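You operate a simulated robot arm through the tools that you are given. There is no shell and no other tool.

You are at the controls of a simulated robot arm. One attempt, no reset.

TASK
Draw the leftover yarn off the orange-tipped bobbin in the tube cleaner and stand it on the blue peg.
Fine: blue arm in, press START once, arm out again after. Where these are worked on the way, their far stop is far enough and under half their travel is too little: blue arm.

It is judged by the outcome, as a careful person would: the job done as asked, and still so three seconds after it is handed in. It fails if anything else is knocked over, pushed out of place, dropped, spilled or broken.

THE ROBOT
A 6-joint arm with a four-finger gripper, fixed in place. Base frame: the origin is at the foot of the arm, x ahead of it, y to its left, z up. Lengths are in m, angles in rad, forces in N, time in s.
Its first joint turns from -2.897 to 2.897 rad. Payload 3.67 kg.
Tool frame: the origin (TCP) lies between the finger pads and is the grasp point; the fingertips stand 0.028 m ahead of it; z points along the fingers, y is the line along which they close. The gripper opens to 0.112 m. The gripper's body begins 0.073 m behind the TCP.
Orientation is that of the tool frame in the base frame, as a unit quaternion [x, y, z, w]. With the fingers straight down and closing along the base's y, the tool's x points along the base's -x, its y along +y and its z along -z.

THE INTERFACE
- The arm moves only by the tool nudge_tool. Its argument "deltas" is text: rows parted by semicolons, each of 7 numbers parted by spaces: the opening, from 0 (shut) to 1 (fully open), then the shift along the base's x, y, z in m, then the turn, a rotation vector about the base's x, y, z in rad. In form: fingers tx ty tz wx wy wz; .... A call has 1 to 20 rows; each row is the pose to reach, as a shift and turn from the pose commanded when the call began. Rows are played at 5 a second. More than 0.05 m and 0.15 rad between two rows, or a gripper value outside its range, and nothing of the call is played. A pose out of reach is approached as far as the arm can. The call stops where the force on the tool passes 40 N (or 10 N more than at its start, if that is more) or the arm is blocked; 0.2 s more then pass. Each finger halts on what it meets, pressing with about 31 N; the grip force reading is that of the motor and also rises with nothing between the fingers. The clock runs only during rows and for 0.2 s after the last one: add rows that repeat a pose to give the fingers time. It gives the time, the measured TCP pose, the force on the tool (base axes), the opening and the grip force at its end, in the units of the frame above (readings bear some noise), with the torque about the TCP (base axes, N m) and any sound that the robot's microphone picked up, and new pictures: "show" is both (left out), scene, wrist or none.
- Cameras (640 x 400 px; columns grow to the right, rows downward): "scene" is fixed at [0.049, 0.5007, 1.6262]; the picture's right is [-0.14, -0.99, 0.00], its down [-0.74, 0.10, -0.67] and it looks along [0.66, -0.09, -0.74] (base axes); focal length 366 px, centre (320, 200). "wrist" rides on the gripper at [0.06, -0.018, -0.104] in the tool frame; the picture's right is [0.29, 0.96, 0.00], its down [-0.80, 0.24, -0.55] and it looks along [-0.53, 0.16, 0.83] (tool axes); focal length 234 px, centre (320, 200). There is no depth. A picture from a camera that has moved, and an enlarged one, comes with that camera's place and axes in the base frame and with its lens.
- close_up(camera, box): a new picture of the part [left, top, right, bottom] of that camera's present view, enlarged. It takes no simulated time.
- close_job(): hands the job in; it is judged then, once.

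Nothing tells you positions but the pictures and the camera data. Unless the task says otherwise, let go and move clear before handing in.

The tools are called after "Emit:" by a JSON object that holds its "op" and its "data". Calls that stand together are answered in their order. nudge_tool: Moves the arm, as the interface text tells. Its arguments: {"type":"object","properties":{"deltas":{"type":"string"},"show":{"type":"string","enum":["both","scene","wrist","none"]}},"required":["deltas"]} The other tools are called the same way: close_up (camera, box) takes an enlarged picture of a part of a camera's view; close_job () hands the job in.

At the start:

```text
clock: 0.0
ee_pos: [0.3465, 0.3158, 1.2685]
ee_rot: [-0.001, 1.0, 0.001, 0.0]
contact_force: [-0.4, 0.6, 0.4]
moment: [0.02, -0.01, -0.01]
width: 0.1121
gripper_force: 0.1
```

scene: 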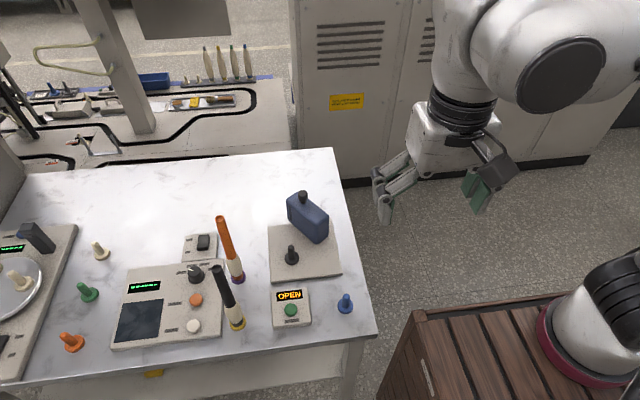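
wrist: 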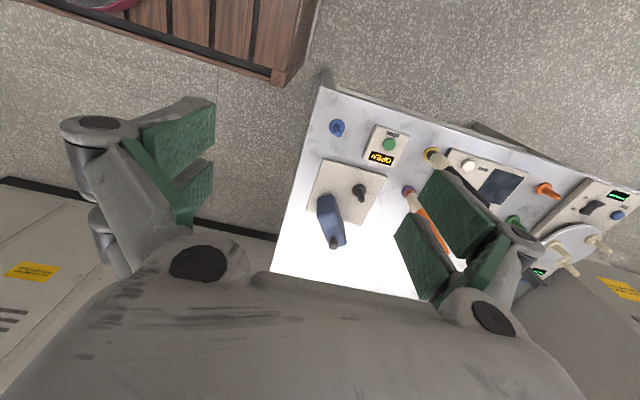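

I see a table with several devices, an orange-tipped tall bobbin and a black-tipped one, coloured pegs, and a small box reading OPEN. I'll look closer before moving.

Emit:
{"op": "close_up", "data": {"camera": "scene", "box": [170, 180, 370, 345]}}

Emit:
{"op": "close_up", "data": {"camera": "scene", "box": [0, 200, 200, 365]}}

Emit:
{"op": "close_up", "data": {"camera": "wrist", "box": [280, 80, 640, 305]}}

Emit:
{"op": "close_up", "data": {"camera": "scene", "box": [250, 180, 370, 260]}}

Emit:
{"op": "close_up", "data": {"camera": "scene", "box": [170, 225, 260, 345]}}

```text
2.42 times, centred on (270, 262) of scene
camera zoom: at [0.049, 0.5007, 1.6262], right [-0.14, -0.99, 0.0], down [-0.74, 0.1, -0.67], along [0.66, -0.09, -0.74], focal length 886 px, centre (441, 48)
```

zoom: 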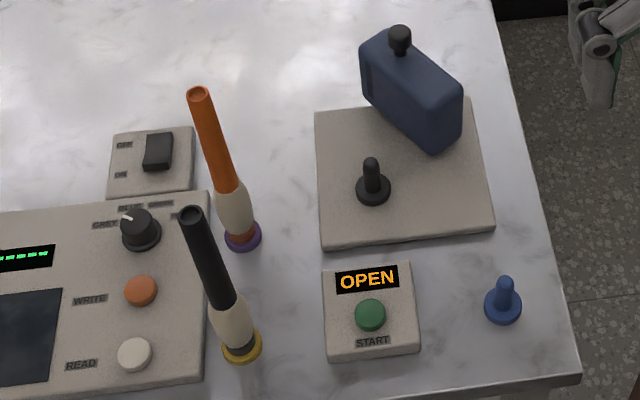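

```text
2.42 times, centred on (100, 282) of scene
camera zoom: at [0.049, 0.5007, 1.6262], right [-0.14, -0.99, 0.0], down [-0.74, 0.1, -0.67], along [0.66, -0.09, -0.74], focal length 886 px, centre (853, 0)
```

zoom: 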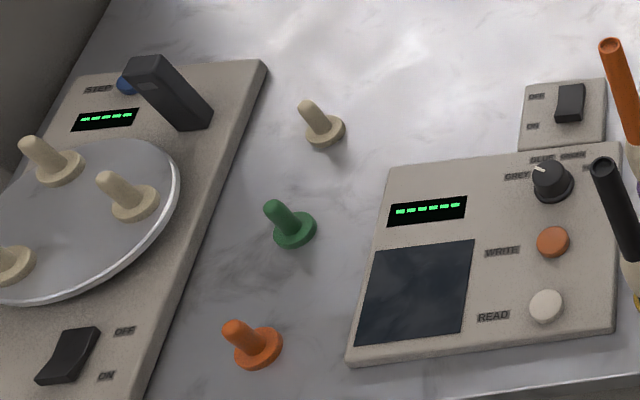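

```text
1.78 times, centred on (460, 192) of wrist
camera zoom: at [0.2862, 0.297, 1.3728], right [-0.29, 0.96, 0.0], down [0.8, 0.24, 0.55], along [0.53, 0.16, -0.83], focal length 416 px, centre (71, 213)
```

zoom: 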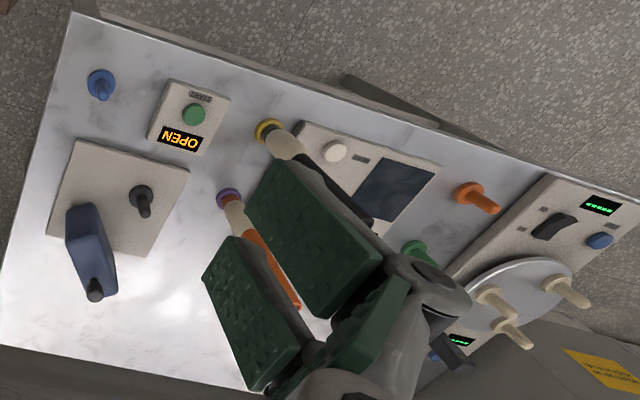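

```text
5.00 times, centred on (310, 220) of scene
camera zoom: at [0.049, 0.5007, 1.6262], right [-0.14, -0.99, 0.0], down [-0.74, 0.1, -0.67], along [0.66, -0.09, -0.74], focal length 1828 px, centre (370, 100)
```

zoom: 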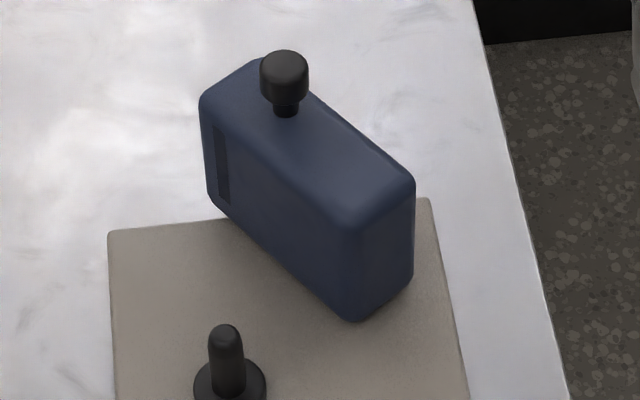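

```text
3.33 times, centred on (215, 285) of scene
camera zoom: at [0.049, 0.5007, 1.6262], right [-0.14, -0.99, 0.0], down [-0.74, 0.1, -0.67], along [0.66, -0.09, -0.74], focal length 1219 px, centre (670, -83)
```

zoom: 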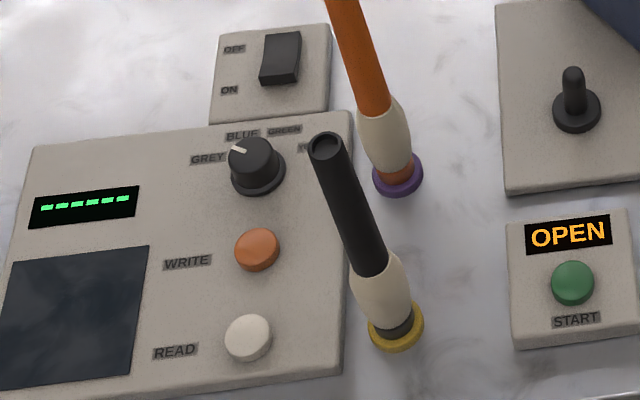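

The orange-tipped bobbin stands on a purple peg at about (0.56, 0.645), and its top is near z≈1.02. The tube cleaner's black spindle is at about (0.59, 0.50), the swinging blue arm is behind it, and the START box is at about (0.43, 0.51). The blue peg is at about (0.45, 0.385). I'll move over the cleaner at a safe height to refine these positions with the wrist camera.

Emit:
{"op": "nudge_tool", "data": {"deltas": "1 0.03 0.02 -0.015 0 0 0; 1 0.06 0.04 -0.03 0 0 0; 1 0.09 0.06 -0.045 0 0 0; 1 0.12 0.08 -0.06 0 0 0; 1 0.15 0.10 -0.07 0 0 0; 1 0.18 0.12 -0.08 0 0 0; 1 0.18 0.12 -0.08 0 0 0", "show": "both"}}

```text
clock: 1.6
ee_pos: [0.5264, 0.4363, 1.1869]
ee_rot: [-0.001, 1.0, 0.0, -0.001]
contact_force: [0.2, -0.6, 0.0]
moment: [0.02, 0.02, 0.01]
width: 0.112
gripper_force: 0.1
camera wrist: at [0.4663, 0.4179, 1.2919], right [-0.29, 0.96, 0.0], down [0.8, 0.24, 0.55], along [0.53, 0.16, -0.83], focal length 234 px, centre (320, 200)
```

scene: 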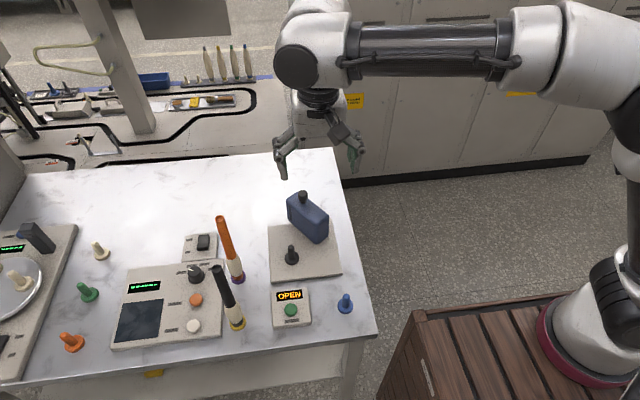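
wrist: 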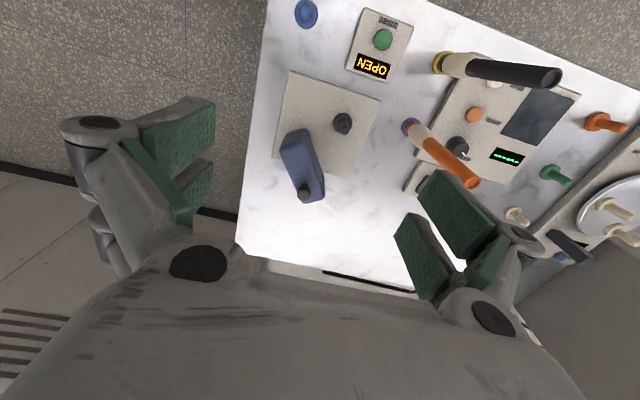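

The view is consistent, so I'm zooming in to triangulate the spindle, the arm and the bobbin.

Emit:
{"op": "close_up", "data": {"camera": "wrist", "box": [240, 50, 400, 250]}}

Emit:
{"op": "close_up", "data": {"camera": "wrist", "box": [380, 30, 600, 200]}}

Emit:
{"op": "close_up", "data": {"camera": "wrist", "box": [260, 0, 440, 110]}}

```text
2.00 times, centred on (320, 150) of wrist
camera zoom: at [0.4663, 0.4179, 1.2919], right [-0.29, 0.96, 0.0], down [0.8, 0.24, 0.55], along [0.53, 0.16, -0.83], focal length 468 px, centre (320, 300)
```

zoom: 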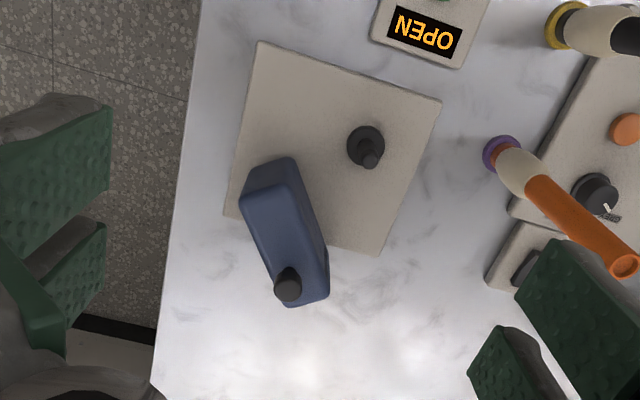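

```text
2.35 times, centred on (490, 115) of wrist
camera zoom: at [0.4663, 0.4179, 1.2919], right [-0.29, 0.96, 0.0], down [0.8, 0.24, 0.55], along [0.53, 0.16, -0.83], focal length 551 px, centre (-80, 400)
```

zoom: 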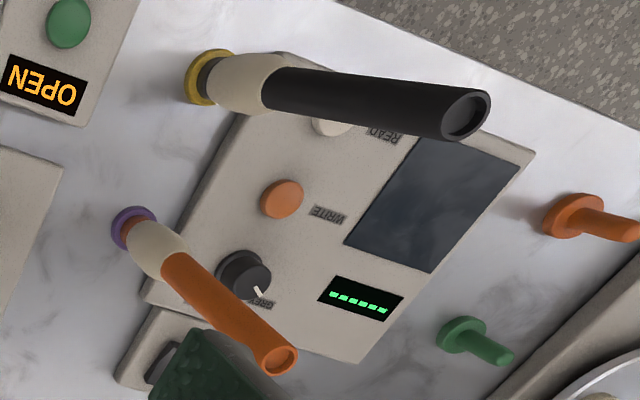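

```text
3.56 times, centred on (350, 55) of wrist
camera zoom: at [0.4663, 0.4179, 1.2919], right [-0.29, 0.96, 0.0], down [0.8, 0.24, 0.55], along [0.53, 0.16, -0.83], focal length 833 px, centre (213, 716)
```

zoom: 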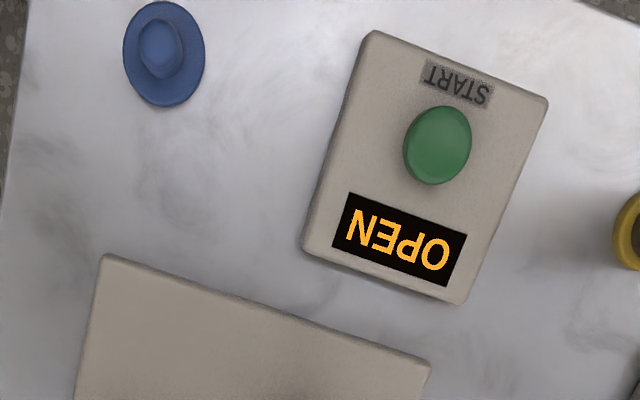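

I'm taking tighter views of the blue arm to work out its height, its pivot and its swing.

Emit:
{"op": "close_up", "data": {"camera": "wrist", "box": [270, 115, 350, 215]}}

Emit:
{"op": "close_up", "data": {"camera": "scene", "box": [265, 185, 345, 235]}}

Emit:
{"op": "close_up", "data": {"camera": "scene", "box": [265, 235, 345, 285]}}

```text
4.00 times, centred on (310, 165) of wrist
camera zoom: at [0.4663, 0.4179, 1.2919], right [-0.29, 0.96, 0.0], down [0.8, 0.24, 0.55], along [0.53, 0.16, -0.83], focal length 937 px, centre (360, 340)
```

zoom: 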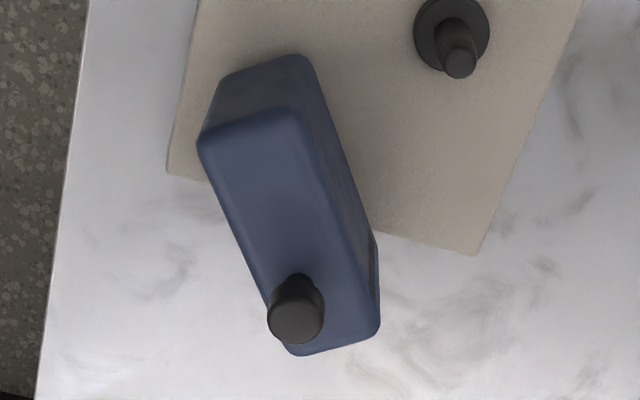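

```text
8.00 times, centred on (305, 210) of scene
camera zoom: at [0.049, 0.5007, 1.6262], right [-0.14, -0.99, 0.0], down [-0.74, 0.1, -0.67], along [0.66, -0.09, -0.74], focal length 2925 px, centre (440, 120)
```

zoom: 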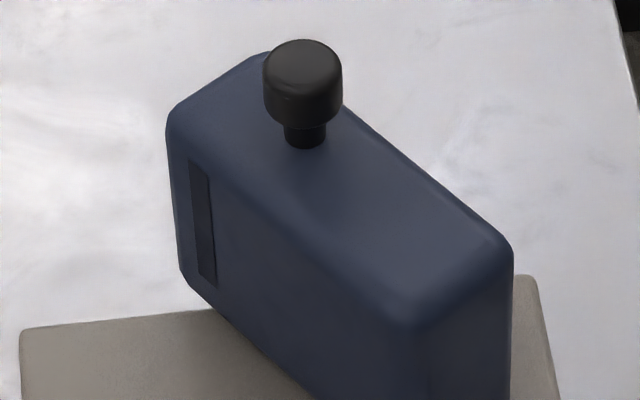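

```text
8.00 times, centred on (305, 260) of scene
camera zoom: at [0.049, 0.5007, 1.6262], right [-0.14, -0.99, 0.0], down [-0.74, 0.1, -0.67], along [0.66, -0.09, -0.74], focal length 2925 px, centre (440, -280)
```

zoom: 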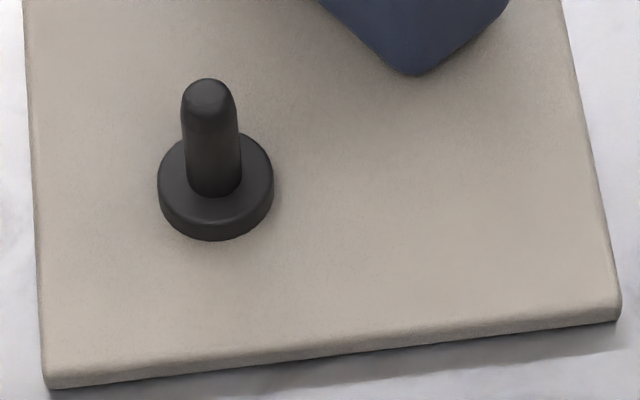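

The triangulated positions are:

| Item | x | y | z |
|---|---|---|---|
| Bobbin axis | ≈0.548 | ≈0.640 | top ≈1.04 |
| Spindle | ≈0.579 | ≈0.500 | tip ≈0.866 |
| START button top | ≈0.431 | ≈0.515 | ≈0.83 |
| Blue peg | ≈0.433 | ≈0.384 | – |

The blue arm looks hinged at its near end, with its knob at about (0.69, 0.455) and z≈0.94. Next I'll move above the orange bobbin.

Emit:
{"op": "nudge_tool", "data": {"deltas": "1 0.005 0.04 0 0 0 0; 1 0.01 0.08 0 0 0 0; 1 0.015 0.12 0 0 0 0; 1 0.02 0.16 -0.01 0 0 0; 1 0.0216 0.2037 -0.02 0 0 0; 1 0.0216 0.2037 -0.03 0 0 0; 1 0.0216 0.2037 -0.03 0 0 0", "show": "both"}}

```text
clock: 3.2
ee_pos: [0.5379, 0.5993, 1.1473]
ee_rot: [-0.001, 1.0, -0.001, 0.0]
contact_force: [-0.4, -0.2, -0.4]
moment: [-0.04, 0.0, 0.01]
width: 0.1121
gripper_force: 0.0
out of reach, approached as far as the arm can: row 4, 5, 6, 7
camera wrist: at [0.4776, 0.5814, 1.2523], right [-0.29, 0.96, 0.0], down [0.8, 0.24, 0.55], along [0.53, 0.16, -0.83], focal length 234 px, centre (320, 200)
```

scene: 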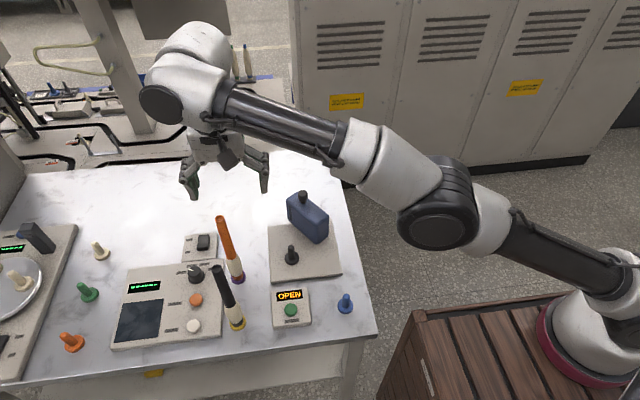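
wrist: 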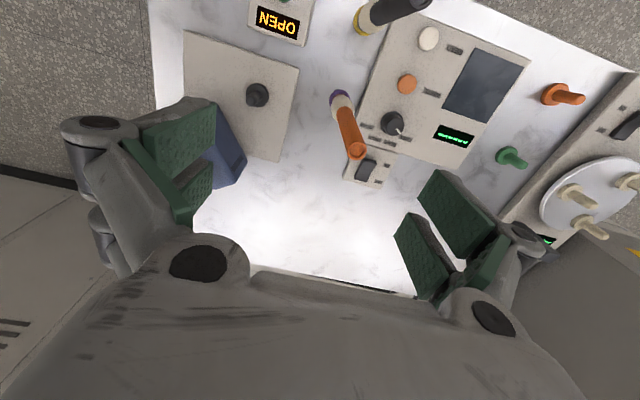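

The arm hit its reach limit at this height, and lower down it reaches farther. I'll descend while staying above the bobbin top and check where it settles.

Emit:
{"op": "nudge_tool", "data": {"deltas": "1 0 0 -0.02 0 0 0; 1 0 0 -0.04 0 0 0; 1 0 0 -0.06 0 0 0; 1 0 0 -0.06 0 0 0; 1 0 0 -0.06 0 0 0", "show": "both"}}

```text
clock: 4.4
ee_pos: [0.54, 0.6004, 1.0874]
ee_rot: [-0.001, 1.0, 0.0, 0.0]
contact_force: [-0.6, -0.4, 0.4]
moment: [0.02, -0.03, -0.01]
width: 0.112
gripper_force: 0.0
camera wrist: at [0.4784, 0.5823, 1.1931], right [-0.29, 0.96, 0.0], down [0.8, 0.24, 0.55], along [0.53, 0.16, -0.83], focal length 234 px, centre (320, 200)
```

scene: 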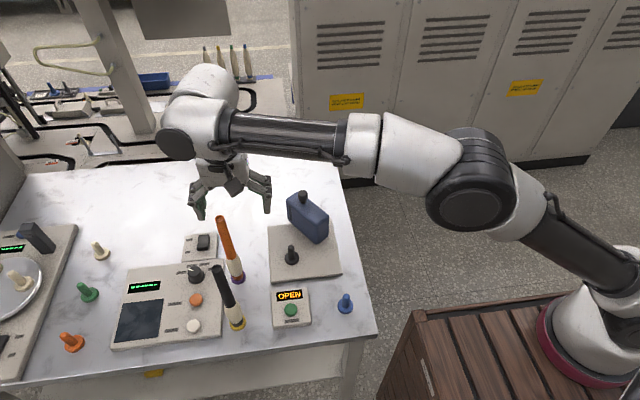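
wrist: 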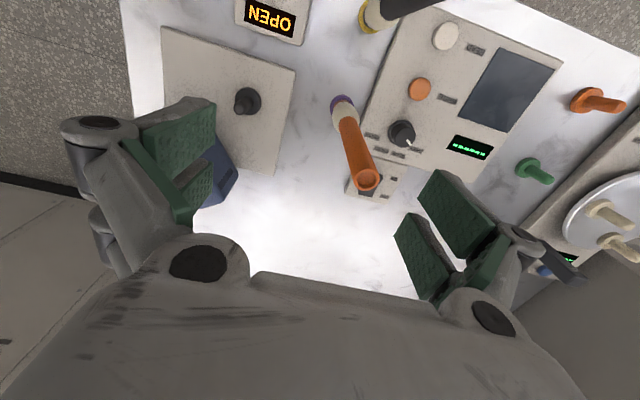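

The bobbin top still triangulates to (0.549, 0.640, 1.04). I'll shift over its axis at this height.

Emit:
{"op": "nudge_tool", "data": {"deltas": "1 0.004 0.02 0 0 0 0; 1 0.009 0.040 0 0 0 0; 1 0.009 0.040 0 0 0 0; 1 0.009 0.040 0 0 0 0", "show": "both"}}

```text
clock: 5.4
ee_pos: [0.5434, 0.6256, 1.0809]
ee_rot: [-0.001, 1.0, 0.0, 0.0]
contact_force: [-0.9, 0.3, -0.5]
moment: [0.03, 0.01, 0.01]
width: 0.1121
gripper_force: 0.1
out of reach, approached as far as the arm can: row 2, 3, 4
camera wrist: at [0.4824, 0.6075, 1.1869], right [-0.29, 0.96, 0.0], down [0.8, 0.24, 0.55], along [0.53, 0.16, -0.83], focal length 234 px, centre (320, 200)
```

scene: 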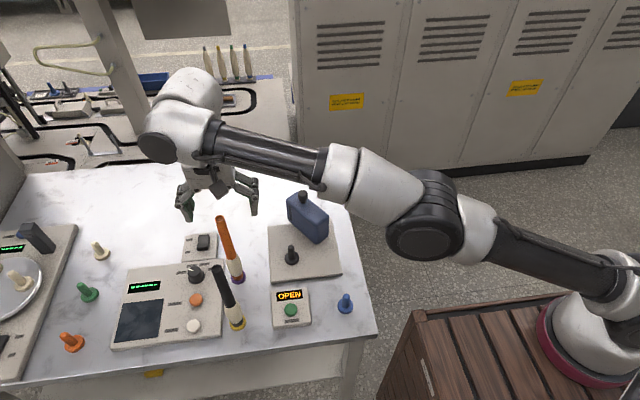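
wrist: 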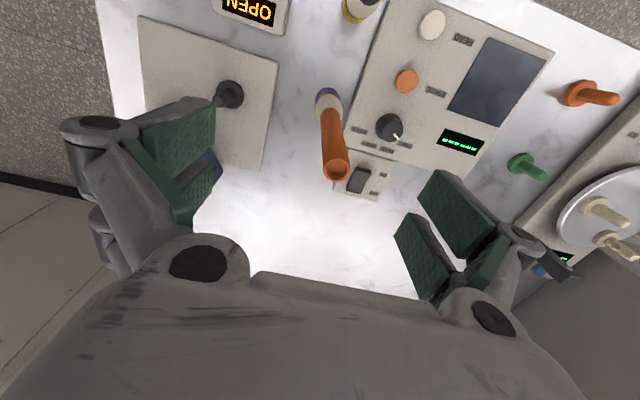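

The arm is still slightly short on reach at this height, and the open fingers straddle the bobbin. I'll descend first and then centre on it.

Emit:
{"op": "nudge_tool", "data": {"deltas": "1 0 0 -0.025 0 0 0; 1 0 0 -0.05 0 0 0; 1 0.003 0.007 -0.065 0 0 0; 1 0.0055 0.0144 -0.08 0 0 0; 1 0.0055 0.0144 -0.08 0 0 0; 1 0.0055 0.0144 -0.08 0 0 0", "show": "both"}}

```text
clock: 6.8
ee_pos: [0.5492, 0.6415, 1.003]
ee_rot: [-0.001, 1.0, -0.001, 0.0]
contact_force: [-0.3, -0.4, -0.5]
moment: [-0.01, 0.01, 0.03]
width: 0.1119
gripper_force: 0.1
camera wrist: at [0.4876, 0.6221, 1.1068], right [-0.29, 0.96, 0.0], down [0.8, 0.24, 0.55], along [0.53, 0.16, -0.83], focal length 234 px, centre (320, 200)
```

scene: 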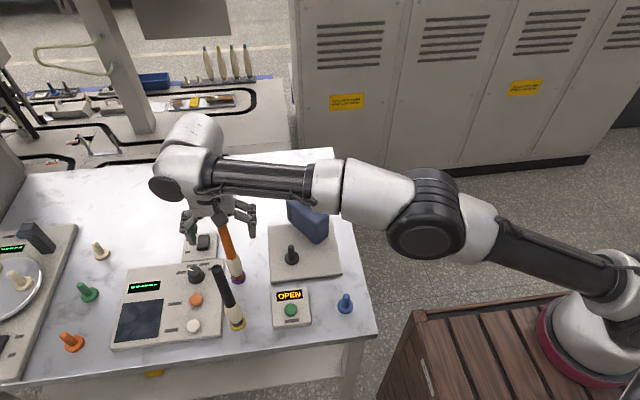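
wrist: 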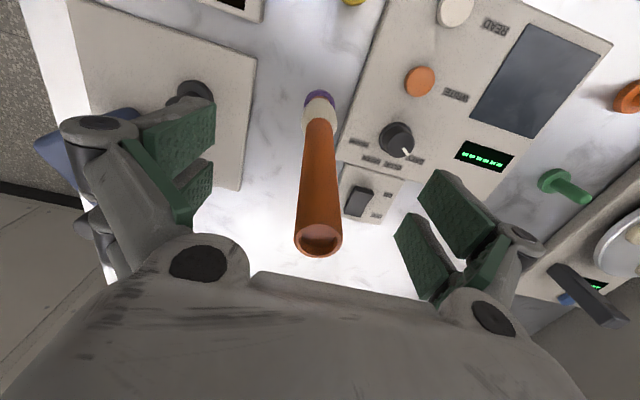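

The bobbin is centred between the fingers, so I'll go down slightly and close on the orange part above the yarn.

Emit:
{"op": "nudge_tool", "data": {"deltas": "1 -0.001 -0.001 -0.014 0 0 0; 0.5 -0.001 -0.001 -0.014 0 0 0; 0.25 -0.001 -0.001 -0.014 0 0 0; 0 -0.001 -0.001 -0.014 0 0 0; 0 -0.001 -0.001 -0.014 0 0 0; 0 -0.001 -0.001 -0.014 0 0 0", "show": "both"}}

Emit:
{"op": "close_up", "data": {"camera": "scene", "box": [190, 180, 270, 300]}}

```text
clock: 8.2
ee_pos: [0.5482, 0.6393, 0.9875]
ee_rot: [-0.001, 1.0, 0.0, 0.0]
contact_force: [1.0, 0.7, -1.1]
moment: [0.0, -0.03, 0.02]
width: 0.0196
gripper_force: 31.0
camera wrist: at [0.4869, 0.6215, 1.0924], right [-0.29, 0.96, 0.0], down [0.8, 0.24, 0.55], along [0.53, 0.16, -0.83], focal length 234 px, centre (320, 200)
```

scene: 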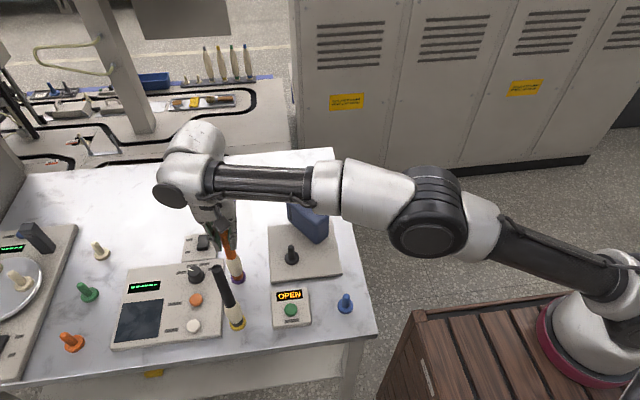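
wrist: 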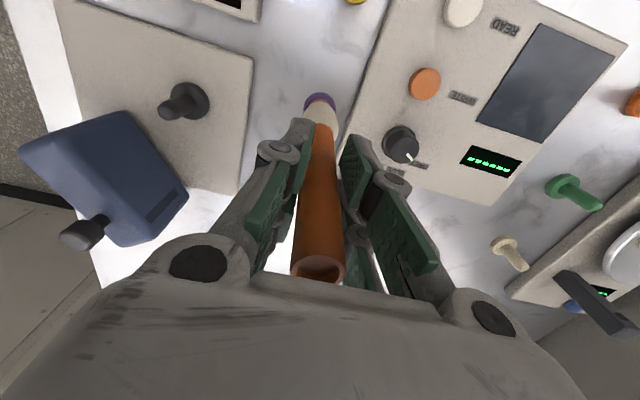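

```text
3.33 times, centred on (230, 240) of scene
camera zoom: at [0.049, 0.5007, 1.6262], right [-0.14, -0.99, 0.0], down [-0.74, 0.1, -0.67], along [0.66, -0.09, -0.74], focal length 1219 px, centre (620, 67)
```

zoom: 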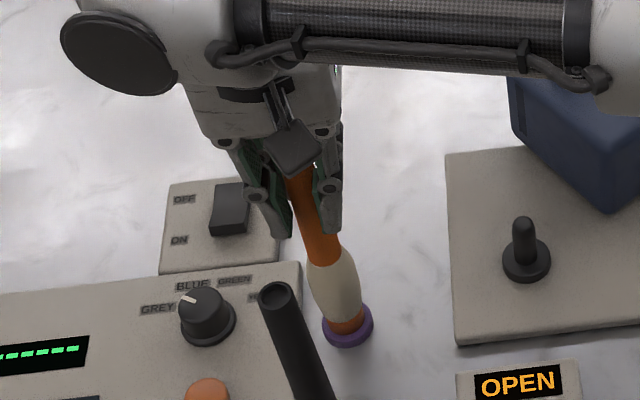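

The bobbin is gripped at a width of about 20 mm. I'll lift it slowly straight up.

Emit:
{"op": "nudge_tool", "data": {"deltas": "0 0 0 0.012 0 0 0; 0 0 0 0.024 0 0 0; 0 0 0 0.036 0 0 0; 0 0 0 0.048 0 0 0; 0 0 0 0.056 0 0 0; 0 0 0 0.056 0 0 0", "show": "both"}}

Emit:
{"op": "close_up", "data": {"camera": "scene", "box": [190, 180, 270, 300]}}

```text
clock: 9.6
ee_pos: [0.5478, 0.6389, 1.0436]
ee_rot: [-0.001, 1.0, 0.0, 0.001]
contact_force: [0.4, -0.2, 0.2]
moment: [-0.02, 0.01, -0.04]
width: 0.0192
gripper_force: 30.9
camera wrist: at [0.4868, 0.6197, 1.148], right [-0.29, 0.96, 0.0], down [0.8, 0.24, 0.55], along [0.53, 0.16, -0.83], focal length 234 px, centre (320, 200)
```

scene: 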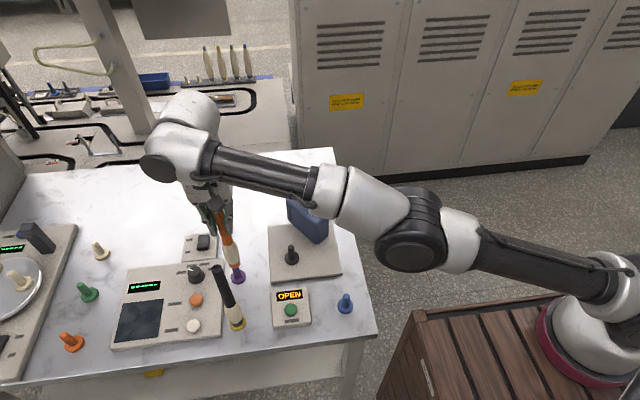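
wrist: 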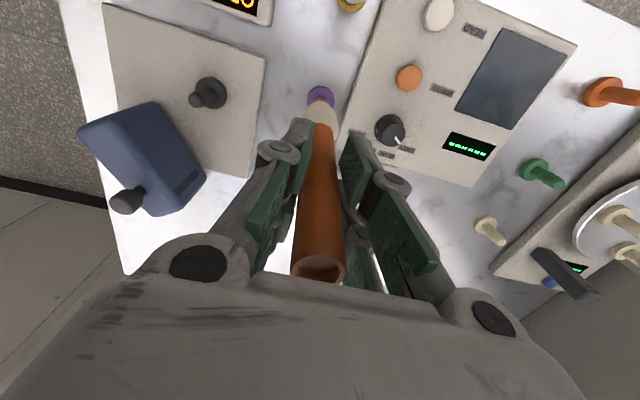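

```text
3.33 times, centred on (230, 240) of scene
camera zoom: at [0.049, 0.5007, 1.6262], right [-0.14, -0.99, 0.0], down [-0.74, 0.1, -0.67], along [0.66, -0.09, -0.74], focal length 1219 px, centre (620, 67)
```

zoom: 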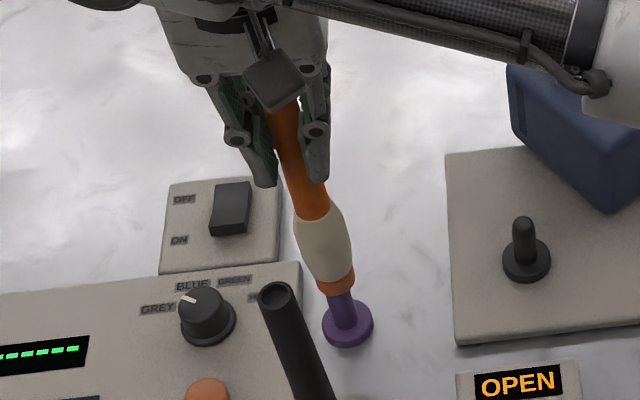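

It lifts cleanly and the purple peg is appearing below it. I'll keep rising a little to make sure it clears the post.

Emit:
{"op": "nudge_tool", "data": {"deltas": "0 0 0 0.006 0 0 0; 0 0 0 0.012 0 0 0; 0 0 0 0.012 0 0 0", "show": "none"}}

Emit:
{"op": "close_up", "data": {"camera": "scene", "box": [210, 240, 258, 288]}}

Emit:
{"op": "close_up", "data": {"camera": "wrist", "box": [290, 60, 350, 120]}}

```text
clock: 10.4
ee_pos: [0.547, 0.6353, 1.0544]
ee_rot: [-0.001, 1.0, 0.0, 0.0]
contact_force: [0.7, 0.5, -1.0]
moment: [0.01, 0.0, 0.03]
width: 0.0198
gripper_force: 30.8
out of reach, approached as far as the arm can: row 2, 3
```

```text
8.33 times, centred on (234, 264) of scene
camera zoom: at [0.049, 0.5007, 1.6262], right [-0.14, -0.99, 0.0], down [-0.74, 0.1, -0.67], along [0.66, -0.09, -0.74], focal length 3047 px, centre (1037, -333)
```

zoom: 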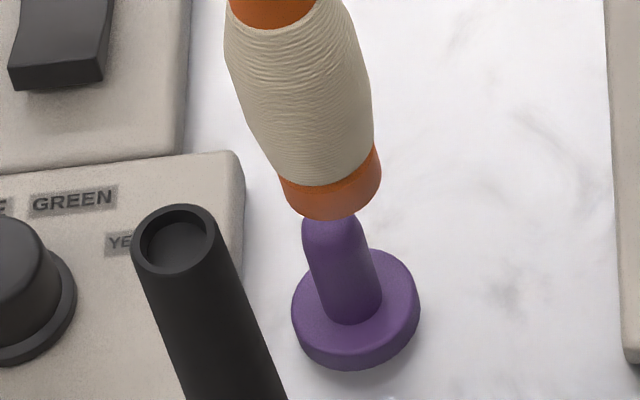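

```text
6.67 times, centred on (320, 90) of wrist
camera zoom: at [0.486, 0.6162, 1.1592], right [-0.29, 0.96, 0.0], down [0.8, 0.24, 0.55], along [0.53, 0.16, -0.83], focal length 1561 px, centre (320, 933)
```

zoom: 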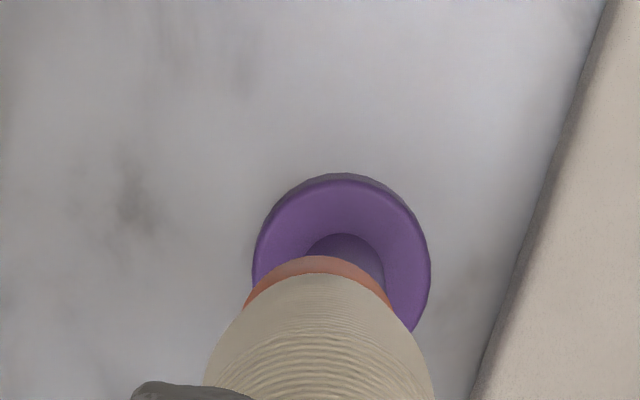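

The bobbin bottom is about a centimetre above the purple peg tip. I'll move inward while rising, then travel over towards the spindle.

Emit:
{"op": "nudge_tool", "data": {"deltas": "0 -0.005 -0.01 0.006 0 0 0; 0 -0.008 -0.025 0.012 0 0 0; 0 -0.008 -0.045 0.024 0 0 0; 0 0 -0.07 0.036 0 0 0; 0 0.012 -0.095 0.045 0 0 0; 0 0.024 -0.115 0.05 0 0 0; 0 0.031 -0.134 0.05 0 0 0; 0 0.031 -0.134 0.05 0 0 0; 0 0.031 -0.134 0.05 0 0 0", "show": "both"}}

Emit:
{"op": "close_up", "data": {"camera": "scene", "box": [265, 200, 329, 280]}}

Emit:
{"op": "close_up", "data": {"camera": "wrist", "box": [270, 60, 370, 160]}}

```text
clock: 12.4
ee_pos: [0.579, 0.4998, 1.104]
ee_rot: [0.0, 1.0, 0.0, 0.0]
contact_force: [-0.5, -0.2, -0.5]
moment: [0.02, 0.01, 0.03]
width: 0.0192
gripper_force: 31.0
out of reach, approached as far as the arm can: row 1, 2
camera wrist: at [0.5185, 0.4814, 1.2086], right [-0.29, 0.96, 0.0], down [0.8, 0.24, 0.55], along [0.53, 0.16, -0.83], focal length 234 px, centre (320, 200)
```

scene: 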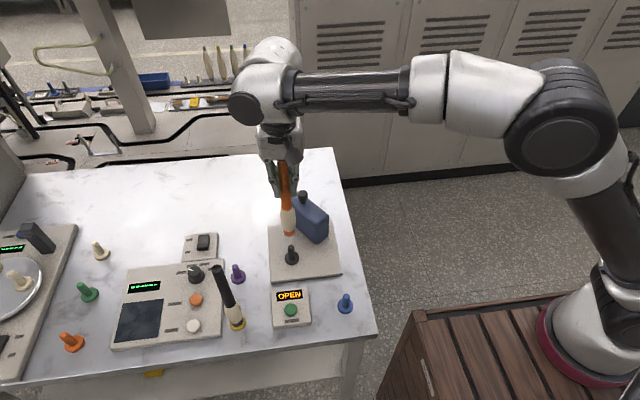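
wrist: 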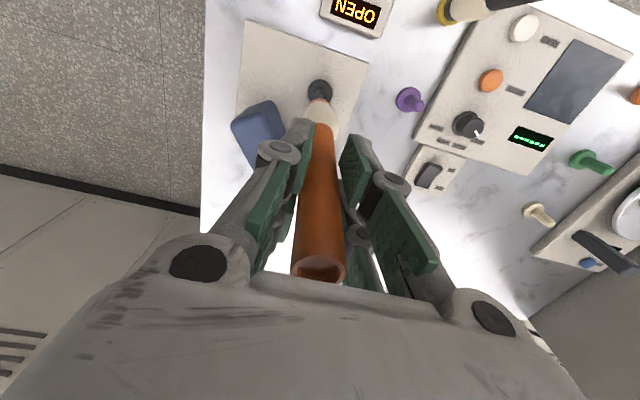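

```text
5.00 times, centred on (297, 240) of scene
camera zoom: at [0.049, 0.5007, 1.6262], right [-0.14, -0.99, 0.0], down [-0.74, 0.1, -0.67], along [0.66, -0.09, -0.74], focal length 1828 px, centre (435, 0)
```

zoom: 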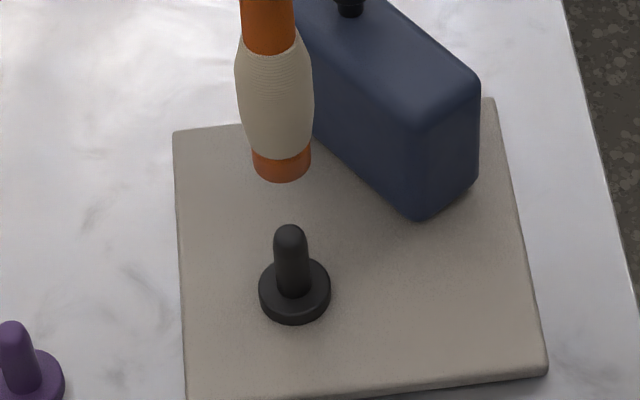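

```text
4.00 times, centred on (320, 110) of wrist
camera zoom: at [0.5185, 0.4814, 1.2086], right [-0.29, 0.96, 0.0], down [0.8, 0.24, 0.55], along [0.53, 0.16, -0.83], focal length 937 px, centre (320, 560)
```

zoom: 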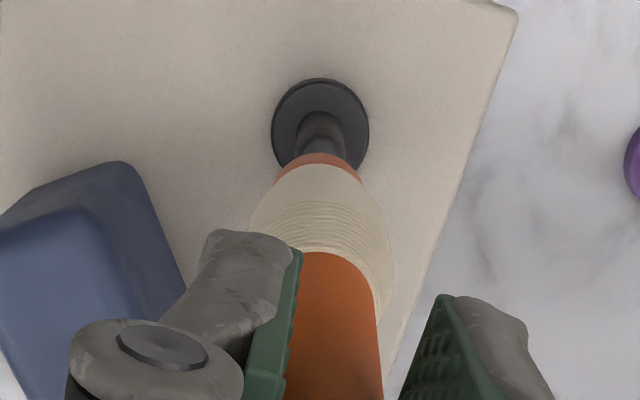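

The bobbin hangs almost exactly over the spindle. I'll lower it until it is just above the spindle tip for a fine alignment check.

Emit:
{"op": "nudge_tool", "data": {"deltas": "0 0 0 -0.015 0 0 0; 0 0 0 -0.03 0 0 0; 0 0 0 -0.04 0 0 0; 0 0 0 -0.04 0 0 0", "show": "none"}}

Emit:
{"op": "close_up", "data": {"camera": "scene", "box": [270, 225, 318, 273]}}

Emit:
{"op": "close_up", "data": {"camera": "wrist", "box": [295, 60, 345, 110]}}

```text
clock: 13.4
ee_pos: [0.5771, 0.5023, 1.065]
ee_rot: [-0.001, 1.0, 0.0, 0.0]
contact_force: [-1.2, 0.0, -1.0]
moment: [0.03, 0.01, -0.01]
width: 0.0191
gripper_force: 30.8
```

```text
8.33 times, centred on (294, 249) of scene
camera zoom: at [0.049, 0.5007, 1.6262], right [-0.14, -0.99, 0.0], down [-0.74, 0.1, -0.67], along [0.66, -0.09, -0.74], focal length 3047 px, centre (537, -208)
```

zoom: 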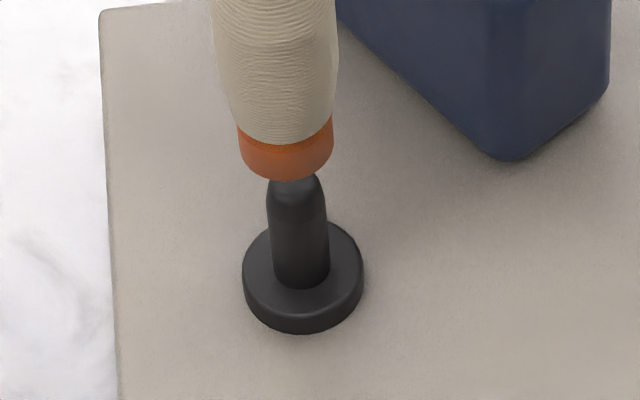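

```text
8.00 times, centred on (320, 85) of wrist
camera zoom: at [0.5173, 0.4825, 1.1692], right [-0.29, 0.96, 0.0], down [0.8, 0.24, 0.55], along [0.53, 0.16, -0.83], focal length 1873 px, centre (320, 1120)
```

zoom: 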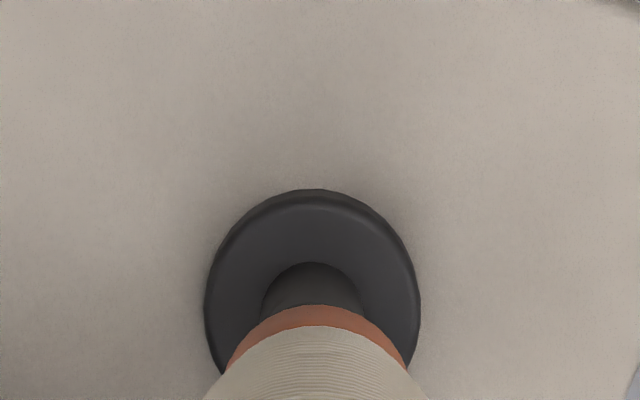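

The alignment is within about 1 mm. I'll apply a small y correction and lower the bobbin onto the spindle.

Emit:
{"op": "nudge_tool", "data": {"deltas": "0 -0.0002 -0.0008 0 0 0 0; 0 -0.0002 -0.0008 -0.01 0 0 0; 0 -0.0002 -0.0008 -0.02 0 0 0; 0 -0.0002 -0.0008 -0.03 0 0 0; 0 -0.0002 -0.0008 -0.04 0 0 0; 0 -0.0002 -0.0008 -0.05 0 0 0; 0 -0.0002 -0.0008 -0.055 0 0 0; 0 -0.0002 -0.0008 -0.055 0 0 0", "show": "none"}}

Emit:
{"op": "close_up", "data": {"camera": "scene", "box": [260, 215, 324, 279]}}

Emit:
{"op": "close_up", "data": {"camera": "wrist", "box": [295, 60, 345, 110]}}

```text
clock: 15.2
ee_pos: [0.578, 0.5002, 1.0094]
ee_rot: [-0.001, 1.0, 0.001, 0.0]
contact_force: [-0.5, -0.7, 0.1]
moment: [-0.01, 0.01, -0.01]
width: 0.0188
gripper_force: 31.1
```

```text
6.25 times, centred on (292, 247) of scene
camera zoom: at [0.049, 0.5007, 1.6262], right [-0.14, -0.99, 0.0], down [-0.74, 0.1, -0.67], along [0.66, -0.09, -0.74], focal length 2285 px, centre (495, -94)
```

zoom: 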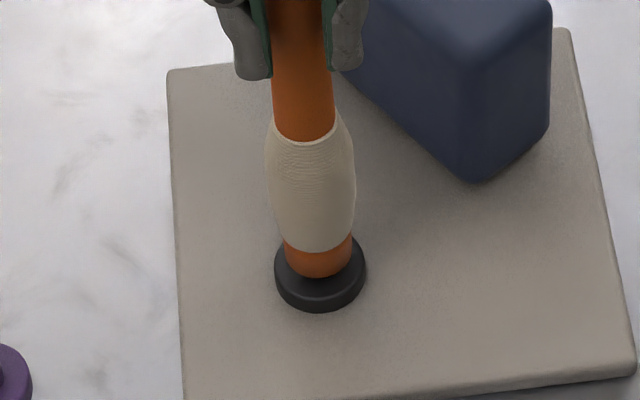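

```text
8.00 times, centred on (320, 85) of wrist
camera zoom: at [0.5171, 0.4814, 1.1133], right [-0.29, 0.96, 0.0], down [0.8, 0.24, 0.55], along [0.53, 0.16, -0.83], focal length 1873 px, centre (320, 1120)
```

zoom: 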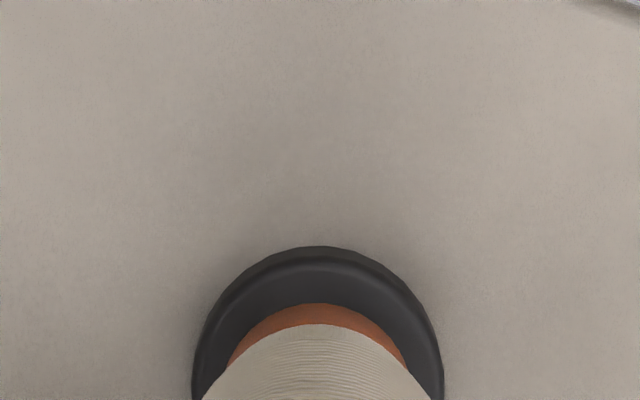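

The bobbin slides down over the spindle with no side load. I'll continue in small steps until it seats.

Emit:
{"op": "nudge_tool", "data": {"deltas": "0 0 0 -0.003 0 0 0; 0 0 0 -0.006 0 0 0; 0 0 0 -0.006 0 0 0", "show": "none"}}

Emit:
{"op": "close_up", "data": {"camera": "scene", "box": [275, 245, 315, 275]}}

```text
clock: 16.0
ee_pos: [0.5784, 0.4983, 1.0021]
ee_rot: [-0.002, 1.0, 0.0, 0.001]
contact_force: [1.2, 0.3, -1.0]
moment: [-0.02, 0.01, -0.01]
width: 0.0193
gripper_force: 31.3
```

```text
13.33 times, centred on (295, 260) of scene
camera zoom: at [0.049, 0.5007, 1.6262], right [-0.14, -0.99, 0.0], down [-0.74, 0.1, -0.67], along [0.66, -0.09, -0.74], focal length 4876 px, centre (653, -600)
```

zoom: 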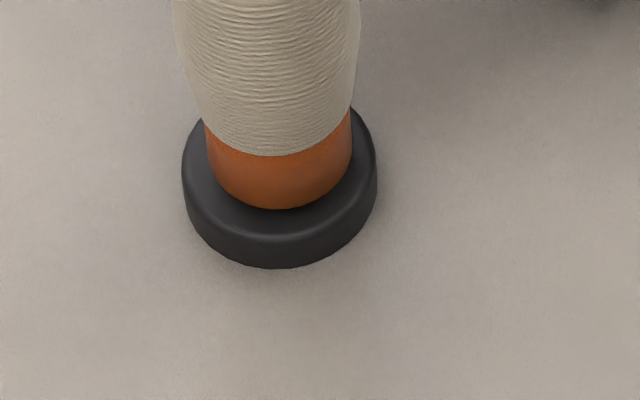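

Emit:
{"op": "nudge_tool", "data": {"deltas": "0 0 0 -0.002 0 0 0; 0 0 0 -0.002 0 0 0", "show": "none"}}

Emit:
{"op": "close_up", "data": {"camera": "scene", "box": [275, 245, 315, 275]}}

```text
clock: 16.6
ee_pos: [0.5783, 0.4998, 1.0015]
ee_rot: [-0.001, 1.0, 0.0, 0.001]
contact_force: [0.2, 0.4, -0.2]
moment: [-0.04, 0.01, -0.02]
width: 0.0188
gripper_force: 30.8
```

```text
13.33 times, centred on (295, 260) of scene
camera zoom: at [0.049, 0.5007, 1.6262], right [-0.14, -0.99, 0.0], down [-0.74, 0.1, -0.67], along [0.66, -0.09, -0.74], focal length 4876 px, centre (653, -600)
```

zoom: 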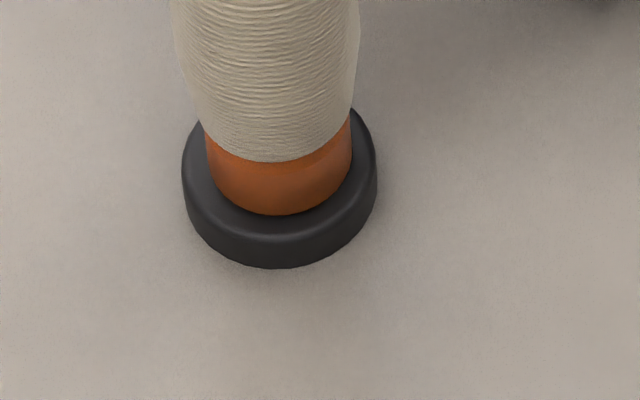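

Emit:
{"op": "nudge_tool", "data": {"deltas": "0 0 0 -0.001 0 0 0; 0 0 0 -0.002 0 0 0; 0 0 0 -0.002 0 0 0", "show": "none"}}

Emit:
{"op": "close_up", "data": {"camera": "scene", "box": [275, 245, 315, 275]}}

```text
clock: 17.4
ee_pos: [0.5784, 0.5006, 1.0011]
ee_rot: [0.0, 1.0, 0.0, 0.0]
contact_force: [-0.1, 0.1, 2.8]
moment: [-0.05, 0.06, 0.02]
width: 0.0186
gripper_force: 31.5
```

```text
13.33 times, centred on (295, 260) of scene
camera zoom: at [0.049, 0.5007, 1.6262], right [-0.14, -0.99, 0.0], down [-0.74, 0.1, -0.67], along [0.66, -0.09, -0.74], focal length 4876 px, centre (653, -600)
```

zoom: 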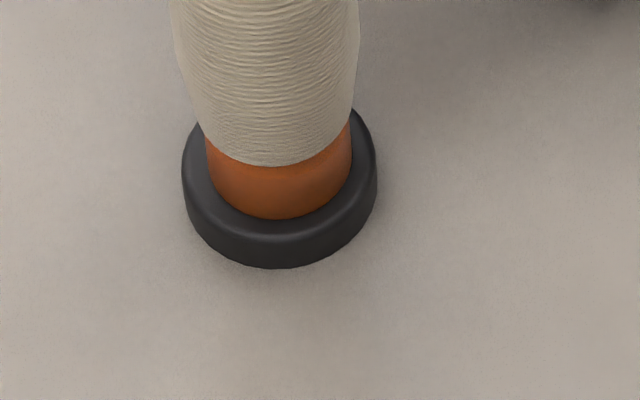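

It has seated, with a contact of about 3 N and the rim on the flange. I'll release gently and retreat straight up.

Emit:
{"op": "nudge_tool", "data": {"deltas": "0.25 0 0 0.001 0 0 0; 0.5 0 0 0.001 0 0 0; 0.6 0 0 0.001 0 0 0; 0.6 0 0 0.03 0 0 0; 0.6 0 0 0.06 0 0 0; 0.6 0 0 0.09 0 0 0; 0.6 0 0 0.11 0 0 0; 0.6 0 0 0.11 0 0 0", "show": "both"}}

Emit:
{"op": "close_up", "data": {"camera": "scene", "box": [245, 170, 365, 320]}}

```text
clock: 19.2
ee_pos: [0.5777, 0.4981, 1.1105]
ee_rot: [-0.001, 1.0, 0.0, 0.0]
contact_force: [-0.9, -0.1, -0.4]
moment: [0.0, 0.03, -0.02]
width: 0.0671
gripper_force: 0.1
camera wrist: at [0.5176, 0.4804, 1.2148], right [-0.29, 0.96, 0.0], down [0.8, 0.24, 0.55], along [0.53, 0.16, -0.83], focal length 234 px, centre (320, 200)
```

scene: 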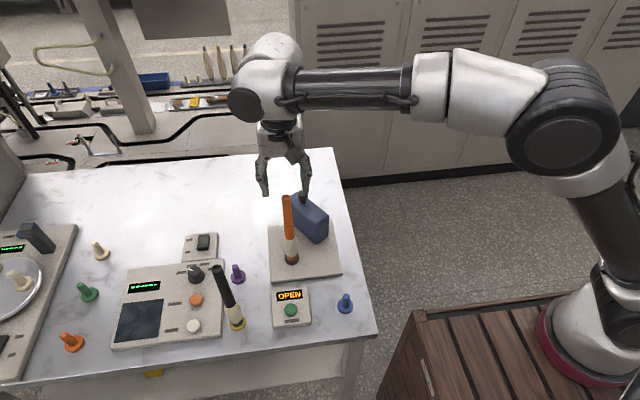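
wrist: 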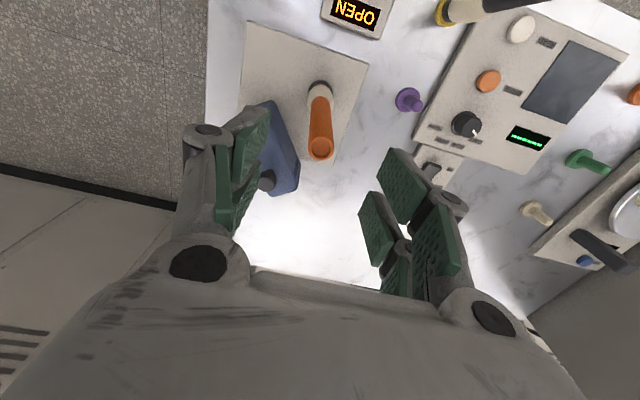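

```text
2.67 times, centred on (305, 245) of scene
camera zoom: at [0.049, 0.5007, 1.6262], right [-0.14, -0.99, 0.0], down [-0.74, 0.1, -0.67], along [0.66, -0.09, -0.74], focal length 975 px, centre (360, 80)
```

zoom: 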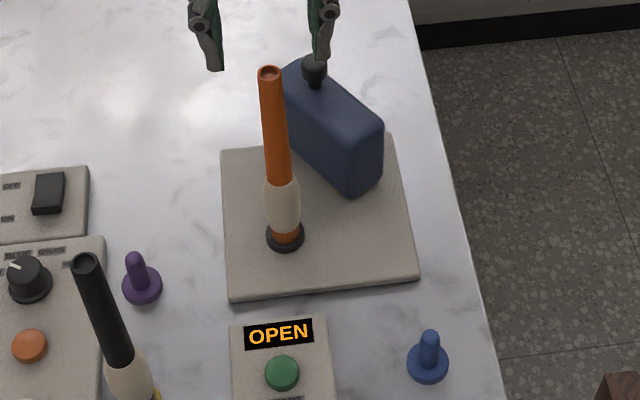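

The bobbin stands on the spindle. Next I'll triangulate the blue arm's knob more accurately from this viewpoint.

Emit:
{"op": "close_up", "data": {"camera": "wrist", "box": [230, 90, 330, 210]}}

Emit:
{"op": "close_up", "data": {"camera": "scene", "box": [275, 185, 345, 250]}}

```text
3.33 times, centred on (280, 150) of wrist
camera zoom: at [0.5176, 0.4804, 1.2148], right [-0.29, 0.96, 0.0], down [0.8, 0.24, 0.55], along [0.53, 0.16, -0.83], focal length 781 px, centre (453, 367)
```

zoom: 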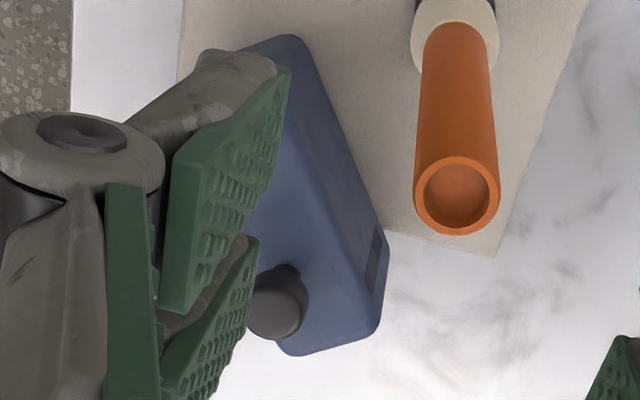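

```text
6.15 times, centred on (310, 218) of scene
camera zoom: at [0.049, 0.5007, 1.6262], right [-0.14, -0.99, 0.0], down [-0.74, 0.1, -0.67], along [0.66, -0.09, -0.74], focal length 2250 px, centre (382, 92)
```

zoom: 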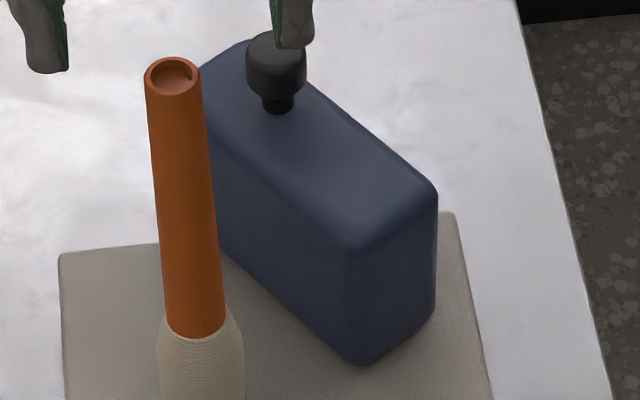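

I plan to grip the knob from above with the camera side facing away from the bobbin. So I'll turn the gripper about 165° at this safe height, clear above the bobbin.

Emit:
{"op": "nudge_tool", "data": {"deltas": "0.6 0.002 -0.002 0.005 0 0 0.144; 0.6 0.004 -0.004 0.01 0 0 0.288; 0.6 0.006 -0.006 0.01 0 0 0.432; 0.6 0.008 -0.008 0.01 0 0 0.576; 0.6 0.01 -0.01 0.01 0 0 0.72; 0.6 0.012 -0.012 0.01 0 0 0.864; 0.6 0.014 -0.014 0.01 0 0 1.008; 0.6 0.016 -0.016 0.01 0 0 1.152; 0.6 0.018 -0.018 0.01 0 0 1.296; 0.6 0.02 -0.02 0.01 0 0 1.44", "show": "both"}}

```text
clock: 21.4
ee_pos: [0.5986, 0.4796, 1.1201]
ee_rot: [-0.661, 0.751, 0.0, 0.0]
contact_force: [-0.2, -0.4, 0.0]
moment: [-0.01, -0.03, -0.02]
width: 0.0674
gripper_force: 0.0
camera wrist: at [0.6073, 0.4179, 1.2243], right [-0.99, -0.16, 0.0], down [-0.14, 0.82, 0.55], along [-0.09, 0.55, -0.83], focal length 234 px, centre (320, 200)
```

scene: 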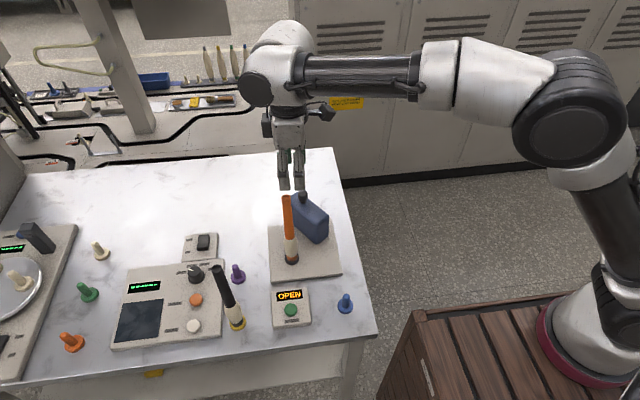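
wrist: 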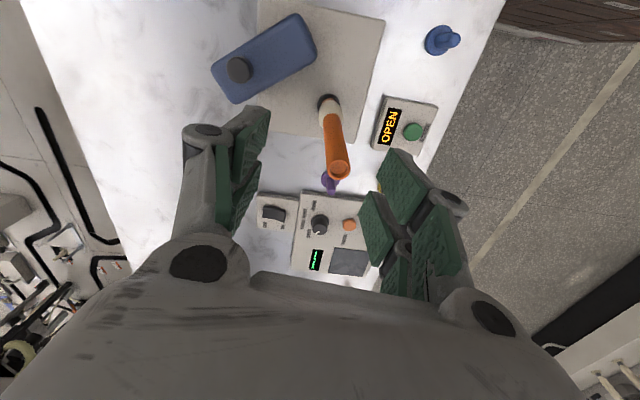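

Emit:
{"op": "close_up", "data": {"camera": "wrist", "box": [200, 0, 400, 125]}}

```text
3.20 times, centred on (300, 62) of wrist
camera zoom: at [0.6073, 0.4179, 1.2243], right [-0.99, -0.16, 0.0], down [-0.14, 0.82, 0.55], along [-0.09, 0.55, -0.83], focal length 749 px, centre (384, 640)
```

zoom: 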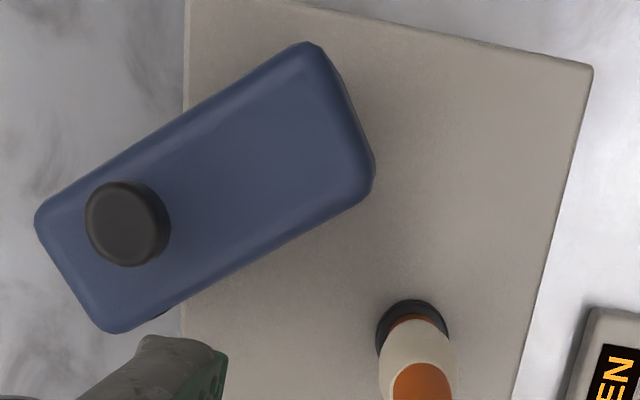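

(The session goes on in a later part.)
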